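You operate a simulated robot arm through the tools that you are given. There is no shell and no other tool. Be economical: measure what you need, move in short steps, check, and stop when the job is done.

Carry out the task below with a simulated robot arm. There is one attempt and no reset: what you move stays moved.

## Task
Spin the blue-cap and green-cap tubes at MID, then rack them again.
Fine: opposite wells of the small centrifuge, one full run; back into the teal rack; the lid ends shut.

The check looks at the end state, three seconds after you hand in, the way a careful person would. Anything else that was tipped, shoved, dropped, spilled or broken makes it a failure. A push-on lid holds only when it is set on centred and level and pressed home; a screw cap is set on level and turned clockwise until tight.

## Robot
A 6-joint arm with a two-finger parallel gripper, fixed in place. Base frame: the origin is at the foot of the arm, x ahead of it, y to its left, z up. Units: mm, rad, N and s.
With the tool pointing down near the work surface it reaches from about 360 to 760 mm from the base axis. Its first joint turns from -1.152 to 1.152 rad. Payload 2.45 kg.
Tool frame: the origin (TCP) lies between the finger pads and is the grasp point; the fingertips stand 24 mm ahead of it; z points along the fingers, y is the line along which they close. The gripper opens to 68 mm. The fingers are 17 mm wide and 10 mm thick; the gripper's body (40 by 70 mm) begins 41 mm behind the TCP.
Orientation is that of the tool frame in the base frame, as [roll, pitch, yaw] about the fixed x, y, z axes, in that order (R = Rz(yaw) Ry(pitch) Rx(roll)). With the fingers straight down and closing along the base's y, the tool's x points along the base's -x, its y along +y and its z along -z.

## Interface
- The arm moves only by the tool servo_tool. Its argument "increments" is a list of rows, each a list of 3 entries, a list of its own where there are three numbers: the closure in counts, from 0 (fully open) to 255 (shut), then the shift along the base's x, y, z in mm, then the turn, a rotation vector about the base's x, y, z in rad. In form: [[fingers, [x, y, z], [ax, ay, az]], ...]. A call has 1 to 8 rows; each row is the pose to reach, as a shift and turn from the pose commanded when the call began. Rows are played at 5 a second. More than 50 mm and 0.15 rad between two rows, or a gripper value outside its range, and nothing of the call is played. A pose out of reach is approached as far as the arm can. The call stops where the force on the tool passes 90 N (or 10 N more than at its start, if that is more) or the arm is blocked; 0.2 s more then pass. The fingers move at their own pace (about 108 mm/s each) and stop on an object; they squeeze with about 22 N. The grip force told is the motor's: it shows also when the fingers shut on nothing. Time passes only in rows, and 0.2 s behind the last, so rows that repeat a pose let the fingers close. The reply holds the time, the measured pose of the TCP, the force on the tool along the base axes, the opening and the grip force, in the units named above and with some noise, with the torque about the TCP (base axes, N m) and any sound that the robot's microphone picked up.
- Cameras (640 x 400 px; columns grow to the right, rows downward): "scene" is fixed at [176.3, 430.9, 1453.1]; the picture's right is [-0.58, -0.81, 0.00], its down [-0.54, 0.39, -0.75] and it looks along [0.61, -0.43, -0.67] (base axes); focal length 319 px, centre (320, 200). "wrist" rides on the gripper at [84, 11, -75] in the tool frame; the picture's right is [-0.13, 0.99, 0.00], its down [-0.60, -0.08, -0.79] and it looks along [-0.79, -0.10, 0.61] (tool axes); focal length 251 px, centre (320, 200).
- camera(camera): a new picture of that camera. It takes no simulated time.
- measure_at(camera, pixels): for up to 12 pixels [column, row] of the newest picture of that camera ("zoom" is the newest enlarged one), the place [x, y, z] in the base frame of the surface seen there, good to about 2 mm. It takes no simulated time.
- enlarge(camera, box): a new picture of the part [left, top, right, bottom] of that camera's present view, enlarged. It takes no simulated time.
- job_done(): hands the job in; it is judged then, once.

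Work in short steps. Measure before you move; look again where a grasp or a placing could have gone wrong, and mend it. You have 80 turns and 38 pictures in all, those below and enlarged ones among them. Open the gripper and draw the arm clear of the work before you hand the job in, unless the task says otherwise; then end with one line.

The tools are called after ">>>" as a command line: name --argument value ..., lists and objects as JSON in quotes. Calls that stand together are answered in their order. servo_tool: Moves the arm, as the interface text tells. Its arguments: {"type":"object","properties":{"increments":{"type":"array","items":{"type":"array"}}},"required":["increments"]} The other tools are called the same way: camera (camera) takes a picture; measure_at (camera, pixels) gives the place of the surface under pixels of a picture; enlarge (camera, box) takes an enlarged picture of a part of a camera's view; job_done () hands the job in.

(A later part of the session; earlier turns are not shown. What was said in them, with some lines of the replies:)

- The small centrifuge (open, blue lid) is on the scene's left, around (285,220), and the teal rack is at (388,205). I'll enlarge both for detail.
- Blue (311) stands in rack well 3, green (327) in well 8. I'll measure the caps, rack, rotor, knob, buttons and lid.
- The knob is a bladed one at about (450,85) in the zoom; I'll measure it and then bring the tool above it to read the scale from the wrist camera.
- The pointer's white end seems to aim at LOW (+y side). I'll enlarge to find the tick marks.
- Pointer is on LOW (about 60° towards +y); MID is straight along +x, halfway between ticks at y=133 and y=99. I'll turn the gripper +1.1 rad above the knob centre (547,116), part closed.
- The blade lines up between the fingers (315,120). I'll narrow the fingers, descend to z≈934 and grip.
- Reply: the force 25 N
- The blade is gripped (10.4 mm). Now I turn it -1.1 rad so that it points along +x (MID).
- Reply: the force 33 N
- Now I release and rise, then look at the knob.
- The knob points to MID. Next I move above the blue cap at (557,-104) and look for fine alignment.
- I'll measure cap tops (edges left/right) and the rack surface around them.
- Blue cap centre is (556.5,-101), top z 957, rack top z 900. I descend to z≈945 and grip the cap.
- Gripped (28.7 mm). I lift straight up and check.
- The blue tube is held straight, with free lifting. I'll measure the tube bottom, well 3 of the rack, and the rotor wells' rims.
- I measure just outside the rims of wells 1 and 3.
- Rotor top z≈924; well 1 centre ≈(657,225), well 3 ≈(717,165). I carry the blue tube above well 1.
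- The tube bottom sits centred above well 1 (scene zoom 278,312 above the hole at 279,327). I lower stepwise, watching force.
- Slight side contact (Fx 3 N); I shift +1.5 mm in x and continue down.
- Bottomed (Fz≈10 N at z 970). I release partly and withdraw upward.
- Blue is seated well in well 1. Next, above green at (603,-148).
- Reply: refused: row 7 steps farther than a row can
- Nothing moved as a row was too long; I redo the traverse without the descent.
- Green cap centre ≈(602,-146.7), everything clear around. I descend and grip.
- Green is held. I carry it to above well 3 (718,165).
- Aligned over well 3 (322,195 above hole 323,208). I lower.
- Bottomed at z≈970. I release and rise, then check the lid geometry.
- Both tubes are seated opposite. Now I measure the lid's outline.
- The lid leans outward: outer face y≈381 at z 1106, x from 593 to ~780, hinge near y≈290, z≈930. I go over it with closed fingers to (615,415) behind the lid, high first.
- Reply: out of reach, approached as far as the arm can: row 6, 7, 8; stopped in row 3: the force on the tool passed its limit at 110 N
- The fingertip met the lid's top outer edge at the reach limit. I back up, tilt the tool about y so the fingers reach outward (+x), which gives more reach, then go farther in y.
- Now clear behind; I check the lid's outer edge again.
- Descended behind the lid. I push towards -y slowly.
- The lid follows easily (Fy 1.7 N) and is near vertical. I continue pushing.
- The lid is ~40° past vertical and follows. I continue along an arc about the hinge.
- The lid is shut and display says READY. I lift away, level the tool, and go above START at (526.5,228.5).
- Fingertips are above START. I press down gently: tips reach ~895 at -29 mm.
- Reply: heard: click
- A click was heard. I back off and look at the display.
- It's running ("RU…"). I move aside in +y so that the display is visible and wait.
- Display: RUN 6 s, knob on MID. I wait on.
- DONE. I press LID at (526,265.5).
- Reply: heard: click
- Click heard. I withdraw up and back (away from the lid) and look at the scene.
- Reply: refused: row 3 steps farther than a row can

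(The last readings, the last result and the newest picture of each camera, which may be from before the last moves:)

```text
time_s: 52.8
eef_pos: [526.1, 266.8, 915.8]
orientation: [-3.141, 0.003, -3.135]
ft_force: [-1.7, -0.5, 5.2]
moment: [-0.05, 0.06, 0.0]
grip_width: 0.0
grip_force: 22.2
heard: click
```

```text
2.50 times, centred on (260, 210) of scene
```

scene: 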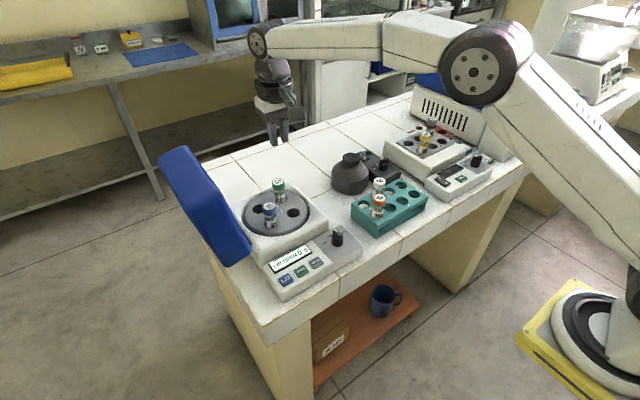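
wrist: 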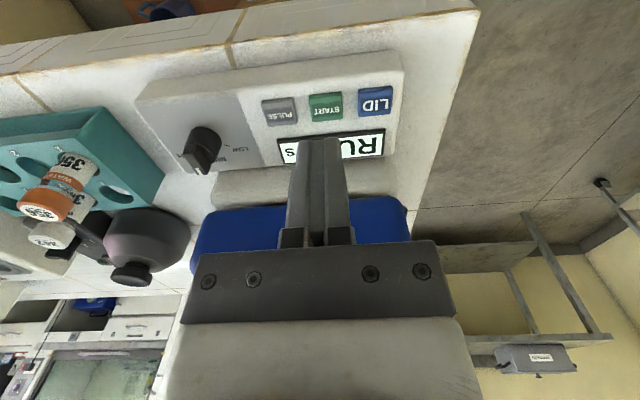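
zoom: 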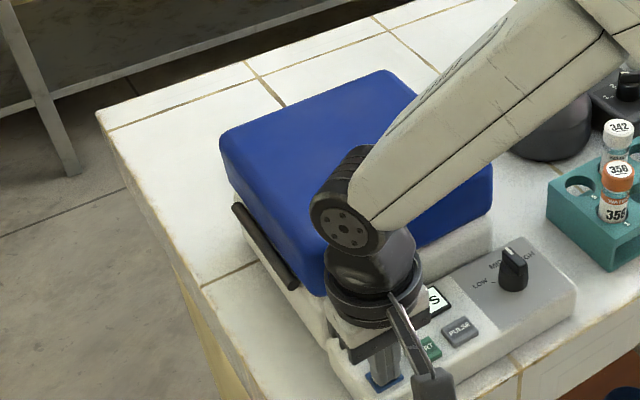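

A row was too long, so nothing moved; the lid hasn't swung open by itself yet. I withdraw in shorter rows.

>>> servo_tool --increments '[[255, [0, 0, 10], [0, 0, 0]], [255, [-15, -15, 35], [0, 0, 0]], [255, [-30, -35, 65], [0, 0, 0]], [255, [-45, -60, 95], [0, 0, 0]], [255, [-55, -90, 125], [0, 0, 0]], [255, [-55, -130, 150], [0, 0, 0]], [255, [-55, -170, 160], [0, 0, 0]]]'

>>> enlarge --camera "scene" --box '[170, 130, 370, 290]'

```text
time_s: 54.4
eef_pos: [474.3, 96.3, 1076.1]
orientation: [-3.14, 0.0, -3.136]
ft_force: [-0.3, 1.0, 0.7]
moment: [0.02, -0.02, -0.03]
grip_width: 0.2
grip_force: 21.9
```

```text
2.50 times, centred on (270, 210) of scene
```

zoom: 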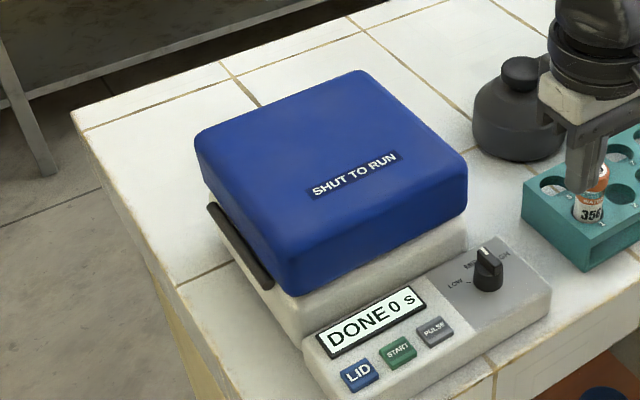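

Lid unlatched presumably but still down (DONE). I measure the lid's free edge (right side) and the housing beneath it.

>>> measure_at --camera "zoom" --pixels '[[460, 160], [466, 185], [464, 208], [300, 250], [300, 290], [385, 253], [462, 225], [462, 245], [390, 275], [365, 75], [350, 150], [245, 240]]'

```text
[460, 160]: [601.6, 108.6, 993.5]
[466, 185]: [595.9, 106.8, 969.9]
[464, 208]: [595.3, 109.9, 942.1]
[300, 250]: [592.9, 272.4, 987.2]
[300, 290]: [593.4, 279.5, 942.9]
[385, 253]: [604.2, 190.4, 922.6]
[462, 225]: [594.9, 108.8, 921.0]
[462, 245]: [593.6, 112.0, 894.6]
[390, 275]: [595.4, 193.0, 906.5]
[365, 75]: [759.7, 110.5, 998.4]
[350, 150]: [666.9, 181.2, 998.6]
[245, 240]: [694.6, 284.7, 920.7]
```

I plan to lift the free edge (y≈107, rim z≈940) from below with tilted fingers pointing to +y. First I check the bottle and the gap beneath the rim.

>>> measure_at --camera "zoom" --pixels '[[522, 68], [482, 110], [505, 145], [440, 222], [425, 232], [410, 238], [410, 241], [410, 245], [410, 230], [340, 279], [340, 284]]'

>>> servo_tool --increments '[[255, [25, -5, 0], [0, 0, 0]], [255, [60, -15, 0], [0.1, 0, 0]], [255, [95, -25, 0], [0.24, 0, 0]], [255, [125, -30, 0], [0.38, 0, 0]], [255, [150, -33, 0], [0.5, 0, 0]], [255, [150, -33, 0], [0.6, 0, 0]]]'

```text
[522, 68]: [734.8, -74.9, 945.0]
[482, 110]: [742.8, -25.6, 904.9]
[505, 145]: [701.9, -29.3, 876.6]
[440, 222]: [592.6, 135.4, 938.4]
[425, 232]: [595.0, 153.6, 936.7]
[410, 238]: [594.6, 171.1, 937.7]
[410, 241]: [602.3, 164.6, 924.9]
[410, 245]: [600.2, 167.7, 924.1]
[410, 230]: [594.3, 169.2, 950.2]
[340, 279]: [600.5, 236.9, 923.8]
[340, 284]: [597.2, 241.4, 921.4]
```

```text
time_s: 55.8
eef_pos: [622.7, 63.6, 1076.3]
orientation: [2.542, 0.003, -3.138]
ft_force: [0.2, 0.1, -0.2]
moment: [0.01, -0.01, 0.0]
grip_width: 0.2
grip_force: 22.3
```

Gap is 13 mm (rim z 937, housing top 924). I descend beside the lid and approach the rim in +y.

>>> servo_tool --increments '[[255, [0, 0, -45], [0, 0, 0]], [255, [0, 0, -90], [0, 0, 0]], [255, [0, 0, -130], [0, 0, 0]], [255, [0, 10, -130], [0, 0, 0]], [255, [0, 18, -130], [0, 0, 0]], [255, [0, 24, -130], [0, 0, 0]]]'

```text
time_s: 57.2
eef_pos: [622.3, 87.2, 947.5]
orientation: [2.544, 0.003, -3.14]
ft_force: [-0.6, 0.1, -0.8]
moment: [0.04, -0.03, 0.01]
grip_width: 0.1
grip_force: 22.4
```

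No contact yet. I go 5 mm further and then up a bit, checking force.

>>> servo_tool --increments '[[255, [0, 3, 0], [0, 0, 0]], [255, [0, 5, 0], [0, 0, 0]], [255, [0, 5, 6], [0, 0, 0]], [255, [0, 6, 14], [0, 0, 0]], [255, [0, 7, 24], [0, 0, 0]]]'

```text
time_s: 58.4
eef_pos: [621.9, 92.9, 971.1]
orientation: [2.543, 0.002, -3.138]
ft_force: [-0.2, 0.4, 0.9]
moment: [0.01, -0.05, 0.04]
grip_width: 0.0
grip_force: 22.2
```

Forces are tiny; I check with a picture whether the lid is rising.

>>> enlarge --camera "scene" --box '[190, 130, 370, 270]'

```text
2.86 times, centred on (280, 200) of scene
```

zoom: 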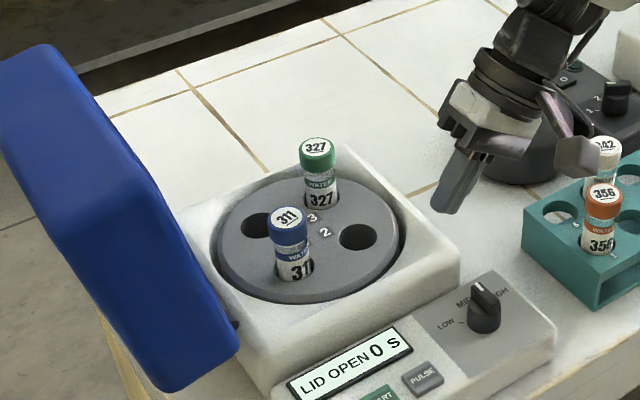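

The lid has sprung open; tubes are in the same wells. I measure the caps and rack wells 3 and 8 for the return, and lift/level the tool.

>>> measure_at --camera "zoom" --pixels '[[316, 147], [300, 147], [333, 147], [316, 138], [316, 157], [286, 217], [268, 217], [305, 217], [286, 206], [286, 228], [60, 150], [120, 230]]'

>>> servo_tool --increments '[[255, [0, -5, 30], [0, 0, 0]], [200, [0, -5, 65], [-0.1, 0, 0]], [90, [0, 0, 90], [-0.24, 0, 0]], [90, [0, 10, 100], [-0.38, 0, 0]], [90, [5, 20, 100], [-0.5, 0, 0]], [90, [10, 30, 100], [-0.599, 0, 0]]]'

```text
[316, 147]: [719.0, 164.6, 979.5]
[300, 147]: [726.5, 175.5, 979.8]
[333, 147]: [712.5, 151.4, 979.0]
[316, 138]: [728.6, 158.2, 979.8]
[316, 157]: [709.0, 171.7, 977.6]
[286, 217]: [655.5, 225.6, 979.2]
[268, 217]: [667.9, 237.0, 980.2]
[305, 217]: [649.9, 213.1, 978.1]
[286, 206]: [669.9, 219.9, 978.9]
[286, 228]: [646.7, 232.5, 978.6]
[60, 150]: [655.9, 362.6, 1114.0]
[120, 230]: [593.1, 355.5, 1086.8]
```

```text
time_s: 59.8
eef_pos: [632.0, 122.9, 1071.3]
orientation: [-3.139, 0.0, -3.137]
ft_force: [-0.2, 0.1, -0.2]
moment: [0.01, 0.0, 0.0]
grip_width: 44.0
grip_force: 0.1
```

Green at (718.5,164.6), blue at (657.5,225.5), tops z 979. I go above green and partly down.

>>> servo_tool --increments '[[80, [30, 14, 0], [0, 0, 0]], [80, [60, 28, 0], [0, 0, 0]], [80, [86.5, 42, 0], [0, 0, 0]], [80, [86.5, 42, -30], [0, 0, 0]], [80, [86.5, 42, -55], [0, 0, 0]]]'

```text
time_s: 61.0
eef_pos: [717.0, 165.6, 1015.3]
orientation: [-3.141, -0.001, -3.135]
ft_force: [-0.2, 0.4, -1.0]
moment: [-0.01, -0.03, 0.0]
grip_width: 46.8
grip_force: 0.1
```

>>> servo_tool --increments '[[80, [1, -0.5, -25], [0, 0, 0]], [80, [1, -0.5, -45], [0, 0, 0]], [255, [1, -0.5, -45], [0, 0, 0]], [255, [1, -0.5, -45], [0, 0, 0]], [255, [1, -0.5, -45], [0, 0, 0]]]'

```text
time_s: 62.2
eef_pos: [719.1, 165.6, 972.0]
orientation: [-3.142, 0.001, -3.138]
ft_force: [0.3, -0.2, -0.4]
moment: [0.01, -0.02, -0.01]
grip_width: 29.1
grip_force: 22.1
```

Green gripped centrally (29 mm, no side force). I lift it out straight.

>>> servo_tool --increments '[[255, [0, 0, 25], [0, 0, 0]], [255, [0, 0, 60], [0, 0, 0]], [255, [0, 0, 95], [0, 0, 0]], [255, [0, 0, 118], [0, 0, 0]]]'

```text
time_s: 63.2
eef_pos: [721.4, 164.9, 1092.1]
orientation: [-3.142, 0.001, -3.139]
ft_force: [0.2, 0.3, 0.0]
moment: [-0.04, -0.01, 0.02]
grip_width: 28.9
grip_force: 22.7
```

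Clear. I carry green to above rack well 8 (602,-147).

>>> servo_tool --increments '[[255, [-14.5, -39, 0], [0, 0, 0]], [255, [-29, -78, 0], [0, 0, 0]], [255, [-43.5, -117, 0], [0, 0, 0]], [255, [-58, -156, 0], [0, 0, 0]], [255, [-72.5, -195, 0], [0, 0, 0]], [255, [-87, -234, 0], [0, 0, 0]], [255, [-101.5, -273, 0], [0, 0, 0]], [255, [-116.7, -312, 0], [0, 0, 0]]]'

>>> servo_tool --increments '[[255, [0, 0, -30], [0, 0, 0]], [255, [0, 0, -60], [0, 0, 0]], [255, [0, 0, -82], [0, 0, 0]]]'

>>> camera --camera "wrist"

```text
time_s: 65.0
eef_pos: [601.1, -148.7, 1087.8]
orientation: [-3.141, 0.003, -3.135]
ft_force: [0.4, -0.4, -0.8]
moment: [0.04, 0.03, 0.03]
grip_width: 28.9
grip_force: 22.1
```

```text
time_s: 65.8
eef_pos: [600.8, -146.7, 1005.6]
orientation: [-3.14, 0.002, -3.137]
ft_force: [-0.8, 1.0, -1.4]
moment: [-0.05, -0.01, -0.01]
grip_width: 28.7
grip_force: 22.0
```

```text
3 pictures are left
```

wrist: 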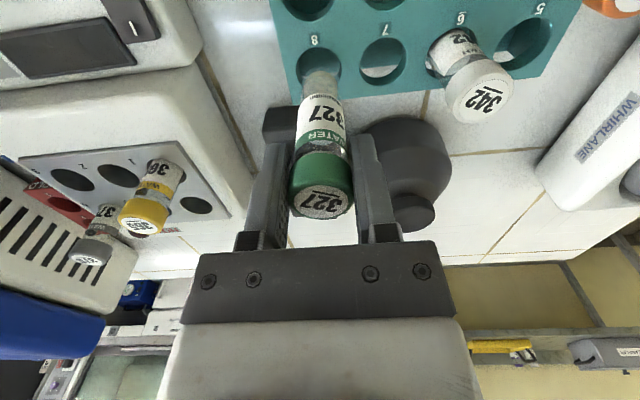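

I measure hole 8's rim to confirm alignment.

>>> measure_at --camera "wrist" --pixels '[[294, 66], [344, 66], [317, 45], [359, 60], [407, 58], [382, 36], [382, 86], [304, 80], [337, 78]]'

```text
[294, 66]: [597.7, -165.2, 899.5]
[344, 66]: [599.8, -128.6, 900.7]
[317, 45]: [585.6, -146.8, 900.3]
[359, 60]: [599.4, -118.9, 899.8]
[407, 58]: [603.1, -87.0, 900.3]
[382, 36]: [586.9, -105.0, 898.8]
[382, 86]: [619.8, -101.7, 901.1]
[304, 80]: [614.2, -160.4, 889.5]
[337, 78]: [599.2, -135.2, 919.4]
```

Hole centre ≈(602.3,-147); I shift +1 mm in x and lower.

>>> servo_tool --increments '[[255, [1, 0, -15], [0, 0, 0]], [255, [1, 0, -30], [0, 0, 0]], [255, [1, 0, -43], [0, 0, 0]], [255, [1, 0, -52], [0, 0, 0]]]'

```text
time_s: 66.8
eef_pos: [603.7, -146.3, 955.2]
orientation: [-3.141, -0.001, -3.137]
ft_force: [-1.9, 0.0, -2.2]
moment: [-0.03, 0.16, -0.05]
grip_width: 29.0
grip_force: 21.8
```

>>> servo_tool --increments '[[255, [0, 0, -4], [0, 0, 0]], [255, [0, 0, -8], [0, 0, 0]], [255, [0, 0, -10], [0, 0, 0]]]'

```text
time_s: 67.6
eef_pos: [603.1, -146.7, 947.0]
orientation: [-3.141, 0.001, -3.138]
ft_force: [-10.3, 1.4, 12.8]
moment: [0.13, 0.39, 0.03]
grip_width: 28.7
grip_force: 21.8
```

Bottomed. I release, rise, and go to blue at (658,225).

>>> servo_tool --increments '[[90, [-0.5, 0, 2], [0, 0, 0]], [90, [-0.5, 0, 2], [0, 0, 0]], [90, [0, 0, 30], [0, 0, 0]], [90, [0, 0, 75], [0, 0, 0]], [90, [0, 0, 123], [0, 0, 0]]]'

>>> servo_tool --increments '[[80, [7, 46, 0], [0, 0, 0]], [80, [14, 93, 0], [0, 0, 0]], [80, [21, 140, 0], [0, 0, 0]], [80, [28, 187, 0], [0, 0, 0]], [80, [35, 234, 0], [0, 0, 0]], [80, [42, 281, 0], [0, 0, 0]], [80, [49, 328, 0], [0, 0, 0]], [80, [55.5, 372, 0], [0, 0, 0]]]'

>>> servo_tool --increments '[[80, [0, 0, -25], [0, 0, 0]], [80, [0, 0, -52], [0, 0, 0]]]'

```text
time_s: 68.8
eef_pos: [603.9, -146.2, 1067.7]
orientation: [3.141, 0.001, -3.138]
ft_force: [0.3, 0.1, 0.2]
moment: [0.05, -0.02, 0.01]
grip_width: 44.0
grip_force: 0.0
```

```text
time_s: 70.6
eef_pos: [657.7, 225.2, 1066.6]
orientation: [-3.142, 0.001, -3.137]
ft_force: [-0.3, -0.7, 0.7]
moment: [-0.02, 0.0, 0.02]
grip_width: 46.5
grip_force: 0.1
```

```text
time_s: 71.2
eef_pos: [656.9, 224.1, 1014.7]
orientation: [-3.141, 0.002, -3.137]
ft_force: [1.1, -0.7, -0.6]
moment: [0.01, 0.02, 0.01]
grip_width: 46.7
grip_force: 0.1
```

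I'm above blue within ~1 mm; descend and grip.

>>> servo_tool --increments '[[80, [0.7, 0.7, -25], [0, 0, 0]], [80, [0.7, 0.7, -44], [0, 0, 0]], [255, [0.7, 0.7, -44], [0, 0, 0]], [255, [0.7, 0.7, -44], [0, 0, 0]], [255, [0.7, 0.7, -44], [0, 0, 0]]]'

>>> servo_tool --increments '[[255, [0, 0, 25], [0, 0, 0]], [255, [0, 0, 60], [0, 0, 0]], [255, [0, 0, 95], [0, 0, 0]], [255, [0, 0, 118], [0, 0, 0]]]'

```text
time_s: 72.4
eef_pos: [658.3, 225.6, 972.2]
orientation: [3.141, 0.002, -3.135]
ft_force: [-0.9, 1.3, -0.8]
moment: [-0.01, -0.01, 0.0]
grip_width: 28.6
grip_force: 21.7
```

```text
time_s: 73.4
eef_pos: [660.3, 225.8, 1090.3]
orientation: [-3.139, 0.003, -3.137]
ft_force: [-0.9, -0.2, -0.7]
moment: [0.0, 0.02, -0.01]
grip_width: 28.4
grip_force: 22.0
```

Blue is out. I carry it to above rack well 3 (556.7,-101.5).

>>> servo_tool --increments '[[255, [-12, -40, 0], [0, 0, 0]], [255, [-25, -81, 0], [0, 0, 0]], [255, [-38, -122, 0], [0, 0, 0]], [255, [-51, -163, 0], [0, 0, 0]], [255, [-64, -204, 0], [0, 0, 0]], [255, [-77, -245, 0], [0, 0, 0]], [255, [-90, -286, 0], [0, 0, 0]], [255, [-102, -327, 0], [0, 0, 0]]]'

>>> servo_tool --increments '[[255, [0, 0, -30], [0, 0, 0]], [255, [0, 0, -60], [0, 0, 0]], [255, [0, 0, -82], [0, 0, 0]]]'

>>> camera --camera "wrist"

```text
time_s: 75.2
eef_pos: [558.4, -101.2, 1091.2]
orientation: [-3.14, 0.0, -3.136]
ft_force: [-0.1, 0.3, 0.4]
moment: [0.01, -0.04, 0.0]
grip_width: 28.5
grip_force: 21.9
```

```text
time_s: 76.0
eef_pos: [557.4, -101.6, 1008.8]
orientation: [-3.141, 0.003, -3.136]
ft_force: [-0.4, 0.2, -1.6]
moment: [-0.01, -0.01, 0.0]
grip_width: 28.6
grip_force: 21.8
```

```text
2 pictures are left
```

wrist: 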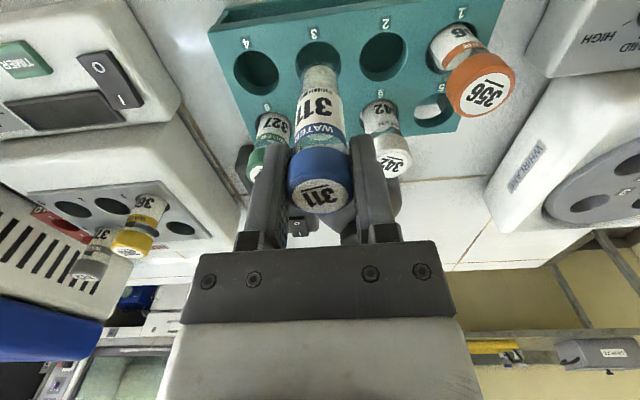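

I check hole 3 and hole 2 rims.

>>> measure_at --camera "wrist" --pixels '[[294, 62], [342, 62], [317, 40], [358, 55], [407, 56], [382, 31], [382, 83]]'

>>> servo_tool --increments '[[255, [0, 0, -10], [0, 0, 0]]]'

```text
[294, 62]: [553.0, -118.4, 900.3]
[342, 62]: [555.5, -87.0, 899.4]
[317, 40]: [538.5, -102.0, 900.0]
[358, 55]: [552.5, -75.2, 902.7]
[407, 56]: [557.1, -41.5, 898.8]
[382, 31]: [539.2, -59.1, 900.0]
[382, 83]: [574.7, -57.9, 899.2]
```

```text
time_s: 76.4
eef_pos: [558.0, -101.2, 996.9]
orientation: [3.141, 0.003, -3.137]
ft_force: [0.7, -0.6, -1.4]
moment: [0.0, 0.01, 0.02]
grip_width: 28.6
grip_force: 21.4
```

Hole 3 centre ≈(556,-102); I shift slightly and lower.

>>> servo_tool --increments '[[255, [-0.8, -0.4, -12], [0, 0, 0]], [255, [-0.8, -0.4, -25], [0, 0, 0]], [255, [-0.8, -0.4, -36], [0, 0, 0]], [255, [-0.8, -0.4, -43], [0, 0, 0]]]'

```text
time_s: 77.4
eef_pos: [556.6, -101.2, 955.3]
orientation: [3.141, 0.0, -3.136]
ft_force: [0.8, -0.8, -3.7]
moment: [-0.04, 0.0, 0.06]
grip_width: 28.6
grip_force: 21.9
```

>>> servo_tool --increments '[[255, [0, 0, -4], [0, 0, 0]], [255, [0, 0, -8], [0, 0, 0]], [255, [0, 0, -10.5], [0, 0, 0]]]'

```text
time_s: 78.2
eef_pos: [558.0, -101.0, 946.9]
orientation: [-3.139, 0.005, -3.137]
ft_force: [-3.4, 0.8, 19.3]
moment: [0.05, 0.17, 0.02]
grip_width: 29.0
grip_force: 22.2
```

Bottomed. I release and rise high for the lid closing.

>>> servo_tool --increments '[[90, [0, 0, 3], [0, 0, 0]], [90, [0, 0, 3], [0, 0, 0]], [90, [0, 0, 40], [0, 0, 0]], [120, [0, 0, 88], [0, 0, 0]], [255, [0, 0, 136], [0, 0, 0]], [255, [0, 0, 184], [0, 0, 0]], [255, [0, 0, 232], [0, 0, 0]], [255, [0, 20, 250], [0, 0, 0]]]'

>>> servo_tool --increments '[[255, [5, 45, 0], [0, -0.07, 0]], [255, [10, 92, 0], [0, -0.14, 0]], [255, [15, 139, 0], [0, -0.21, 0]], [255, [20, 186, 0], [0, -0.28, 0]], [255, [25, 233, 0], [0, -0.36, 0]], [255, [30, 280, 0], [0, -0.44, 0]], [255, [35, 327, 0], [0, -0.51, 0]], [255, [40, 374, 0], [0, -0.51, 0]]]'

```text
time_s: 80.0
eef_pos: [558.0, -79.1, 1195.2]
orientation: [-3.142, 0.001, -3.137]
ft_force: [0.3, -0.6, -0.4]
moment: [-0.02, 0.0, 0.0]
grip_width: 0.0
grip_force: 22.0
```

```text
time_s: 81.8
eef_pos: [595.6, 294.3, 1194.3]
orientation: [-3.138, 0.511, -3.136]
ft_force: [1.0, 0.2, 0.4]
moment: [-0.01, 0.0, -0.03]
grip_width: 0.0
grip_force: 22.1
```

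Now over to (615,429) behind the lid and down to z≈1101, as before.

>>> servo_tool --increments '[[255, [5, 40, -2], [0, 0, 0]], [255, [10, 80, -3], [0, 0, 0]], [255, [15, 112, -4], [0, 0, 0]], [255, [19, 135, -5], [0, 0, 0]]]'

>>> servo_tool --increments '[[255, [0, 0, -30], [0, 0, 0]], [255, [0, 0, -60], [0, 0, 0]], [255, [0, 0, -88], [0, 0, 0]]]'

```text
time_s: 82.8
eef_pos: [614.6, 428.8, 1188.1]
orientation: [-3.139, 0.511, -3.134]
ft_force: [0.0, 0.5, -0.5]
moment: [-0.02, -0.05, 0.0]
grip_width: 0.2
grip_force: 22.0
```

```text
time_s: 83.6
eef_pos: [613.5, 427.0, 1098.9]
orientation: [-3.138, 0.511, -3.136]
ft_force: [-0.6, -0.8, 0.1]
moment: [0.02, -0.02, -0.03]
grip_width: 0.0
grip_force: 22.0
```

Same pose as before; I repeat the same pushing path.

>>> servo_tool --increments '[[255, [0, -15, 0], [0, 0, 0]], [255, [0, -28, 0], [0, 0, 0]], [255, [0, -40, 2], [0, 0, 0]], [255, [0, -52, 4], [0, 0, 0]], [255, [0, -64, 8], [0, 0, 0]]]'

>>> servo_tool --increments '[[255, [0, -14, 6], [0, 0, 0]], [255, [0, -28, 8], [0, 0, 0]], [255, [0, -42, 8], [0, 0, 0]], [255, [0, -56, 6], [0, 0, 0]], [255, [0, -70, 2], [0, 0, 0]], [255, [0, -84, -4], [0, 0, 0]]]'

>>> servo_tool --increments '[[255, [0, -16, -5], [0, 0, 0]], [255, [0, -32, -12], [0, 0, 0]], [255, [0, -48, -20], [0, 0, 0]], [255, [0, -63, -30], [0, 0, 0]], [255, [0, -77, -42], [0, 0, 0]], [255, [0, -89, -55], [0, 0, 0]], [255, [0, -98, -68], [0, 0, 0]], [255, [0, -106, -80], [0, 0, 0]]]'

```text
time_s: 84.8
eef_pos: [615.9, 362.6, 1107.7]
orientation: [-3.137, 0.509, -3.135]
ft_force: [-0.6, 1.8, 1.5]
moment: [-0.04, 0.0, 0.01]
grip_width: 0.0
grip_force: 22.1
```

```text
time_s: 86.2
eef_pos: [617.6, 278.2, 1104.8]
orientation: [-3.135, 0.51, -3.134]
ft_force: [0.4, 0.5, 2.2]
moment: [-0.01, -0.04, -0.02]
grip_width: 0.0
grip_force: 21.8
```

```text
time_s: 88.0
eef_pos: [614.6, 173.2, 1023.6]
orientation: [-3.137, 0.511, -3.134]
ft_force: [0.5, -0.5, 0.3]
moment: [0.02, 0.04, 0.0]
grip_width: 0.0
grip_force: 21.6
```

The readings match the first closing. I withdraw upward and back, level, and open the gripper, then look.

>>> servo_tool --increments '[[255, [-5, 0, 30], [0, 0, 0]], [255, [-20, -10, 65], [0, 0.1, 0]], [255, [-40, -20, 95], [0, 0.24, 0]], [255, [-70, -40, 120], [0, 0.38, 0]], [200, [-100, -60, 140], [0, 0.511, 0]], [100, [-135, -80, 160], [0, 0.511, 0]], [0, [-165, -100, 180], [0, 0.511, 0]], [0, [-165, -100, 180], [0, 0.511, 0]]]'

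>>> enlarge --camera "scene" --box '[180, 120, 440, 290]'

```text
time_s: 89.8
eef_pos: [450.3, 75.3, 1206.7]
orientation: [-3.141, -0.002, -3.135]
ft_force: [-0.6, -0.3, 0.5]
moment: [0.02, 0.01, -0.01]
grip_width: 67.8
grip_force: 0.0
```

```text
2.35 times, centred on (310, 205) of scene
```

zoom: 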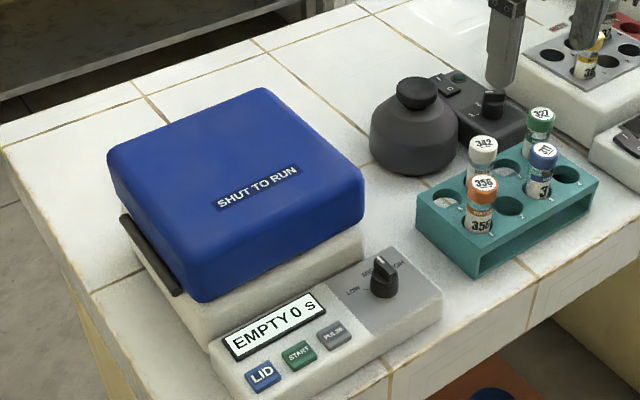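

The lid is shut (display EMPTY), blue and green are back in wells 3 and 8, everything else stands, and the arm is clear with the gripper open. I hand in.

>>> job_done

```text
The job is handed in.
```

The blue-cap and green-cap tubes were spun in opposite wells for one full run at MID. They are back in their original places in the teal rack, and the centrifuge lid is shut.
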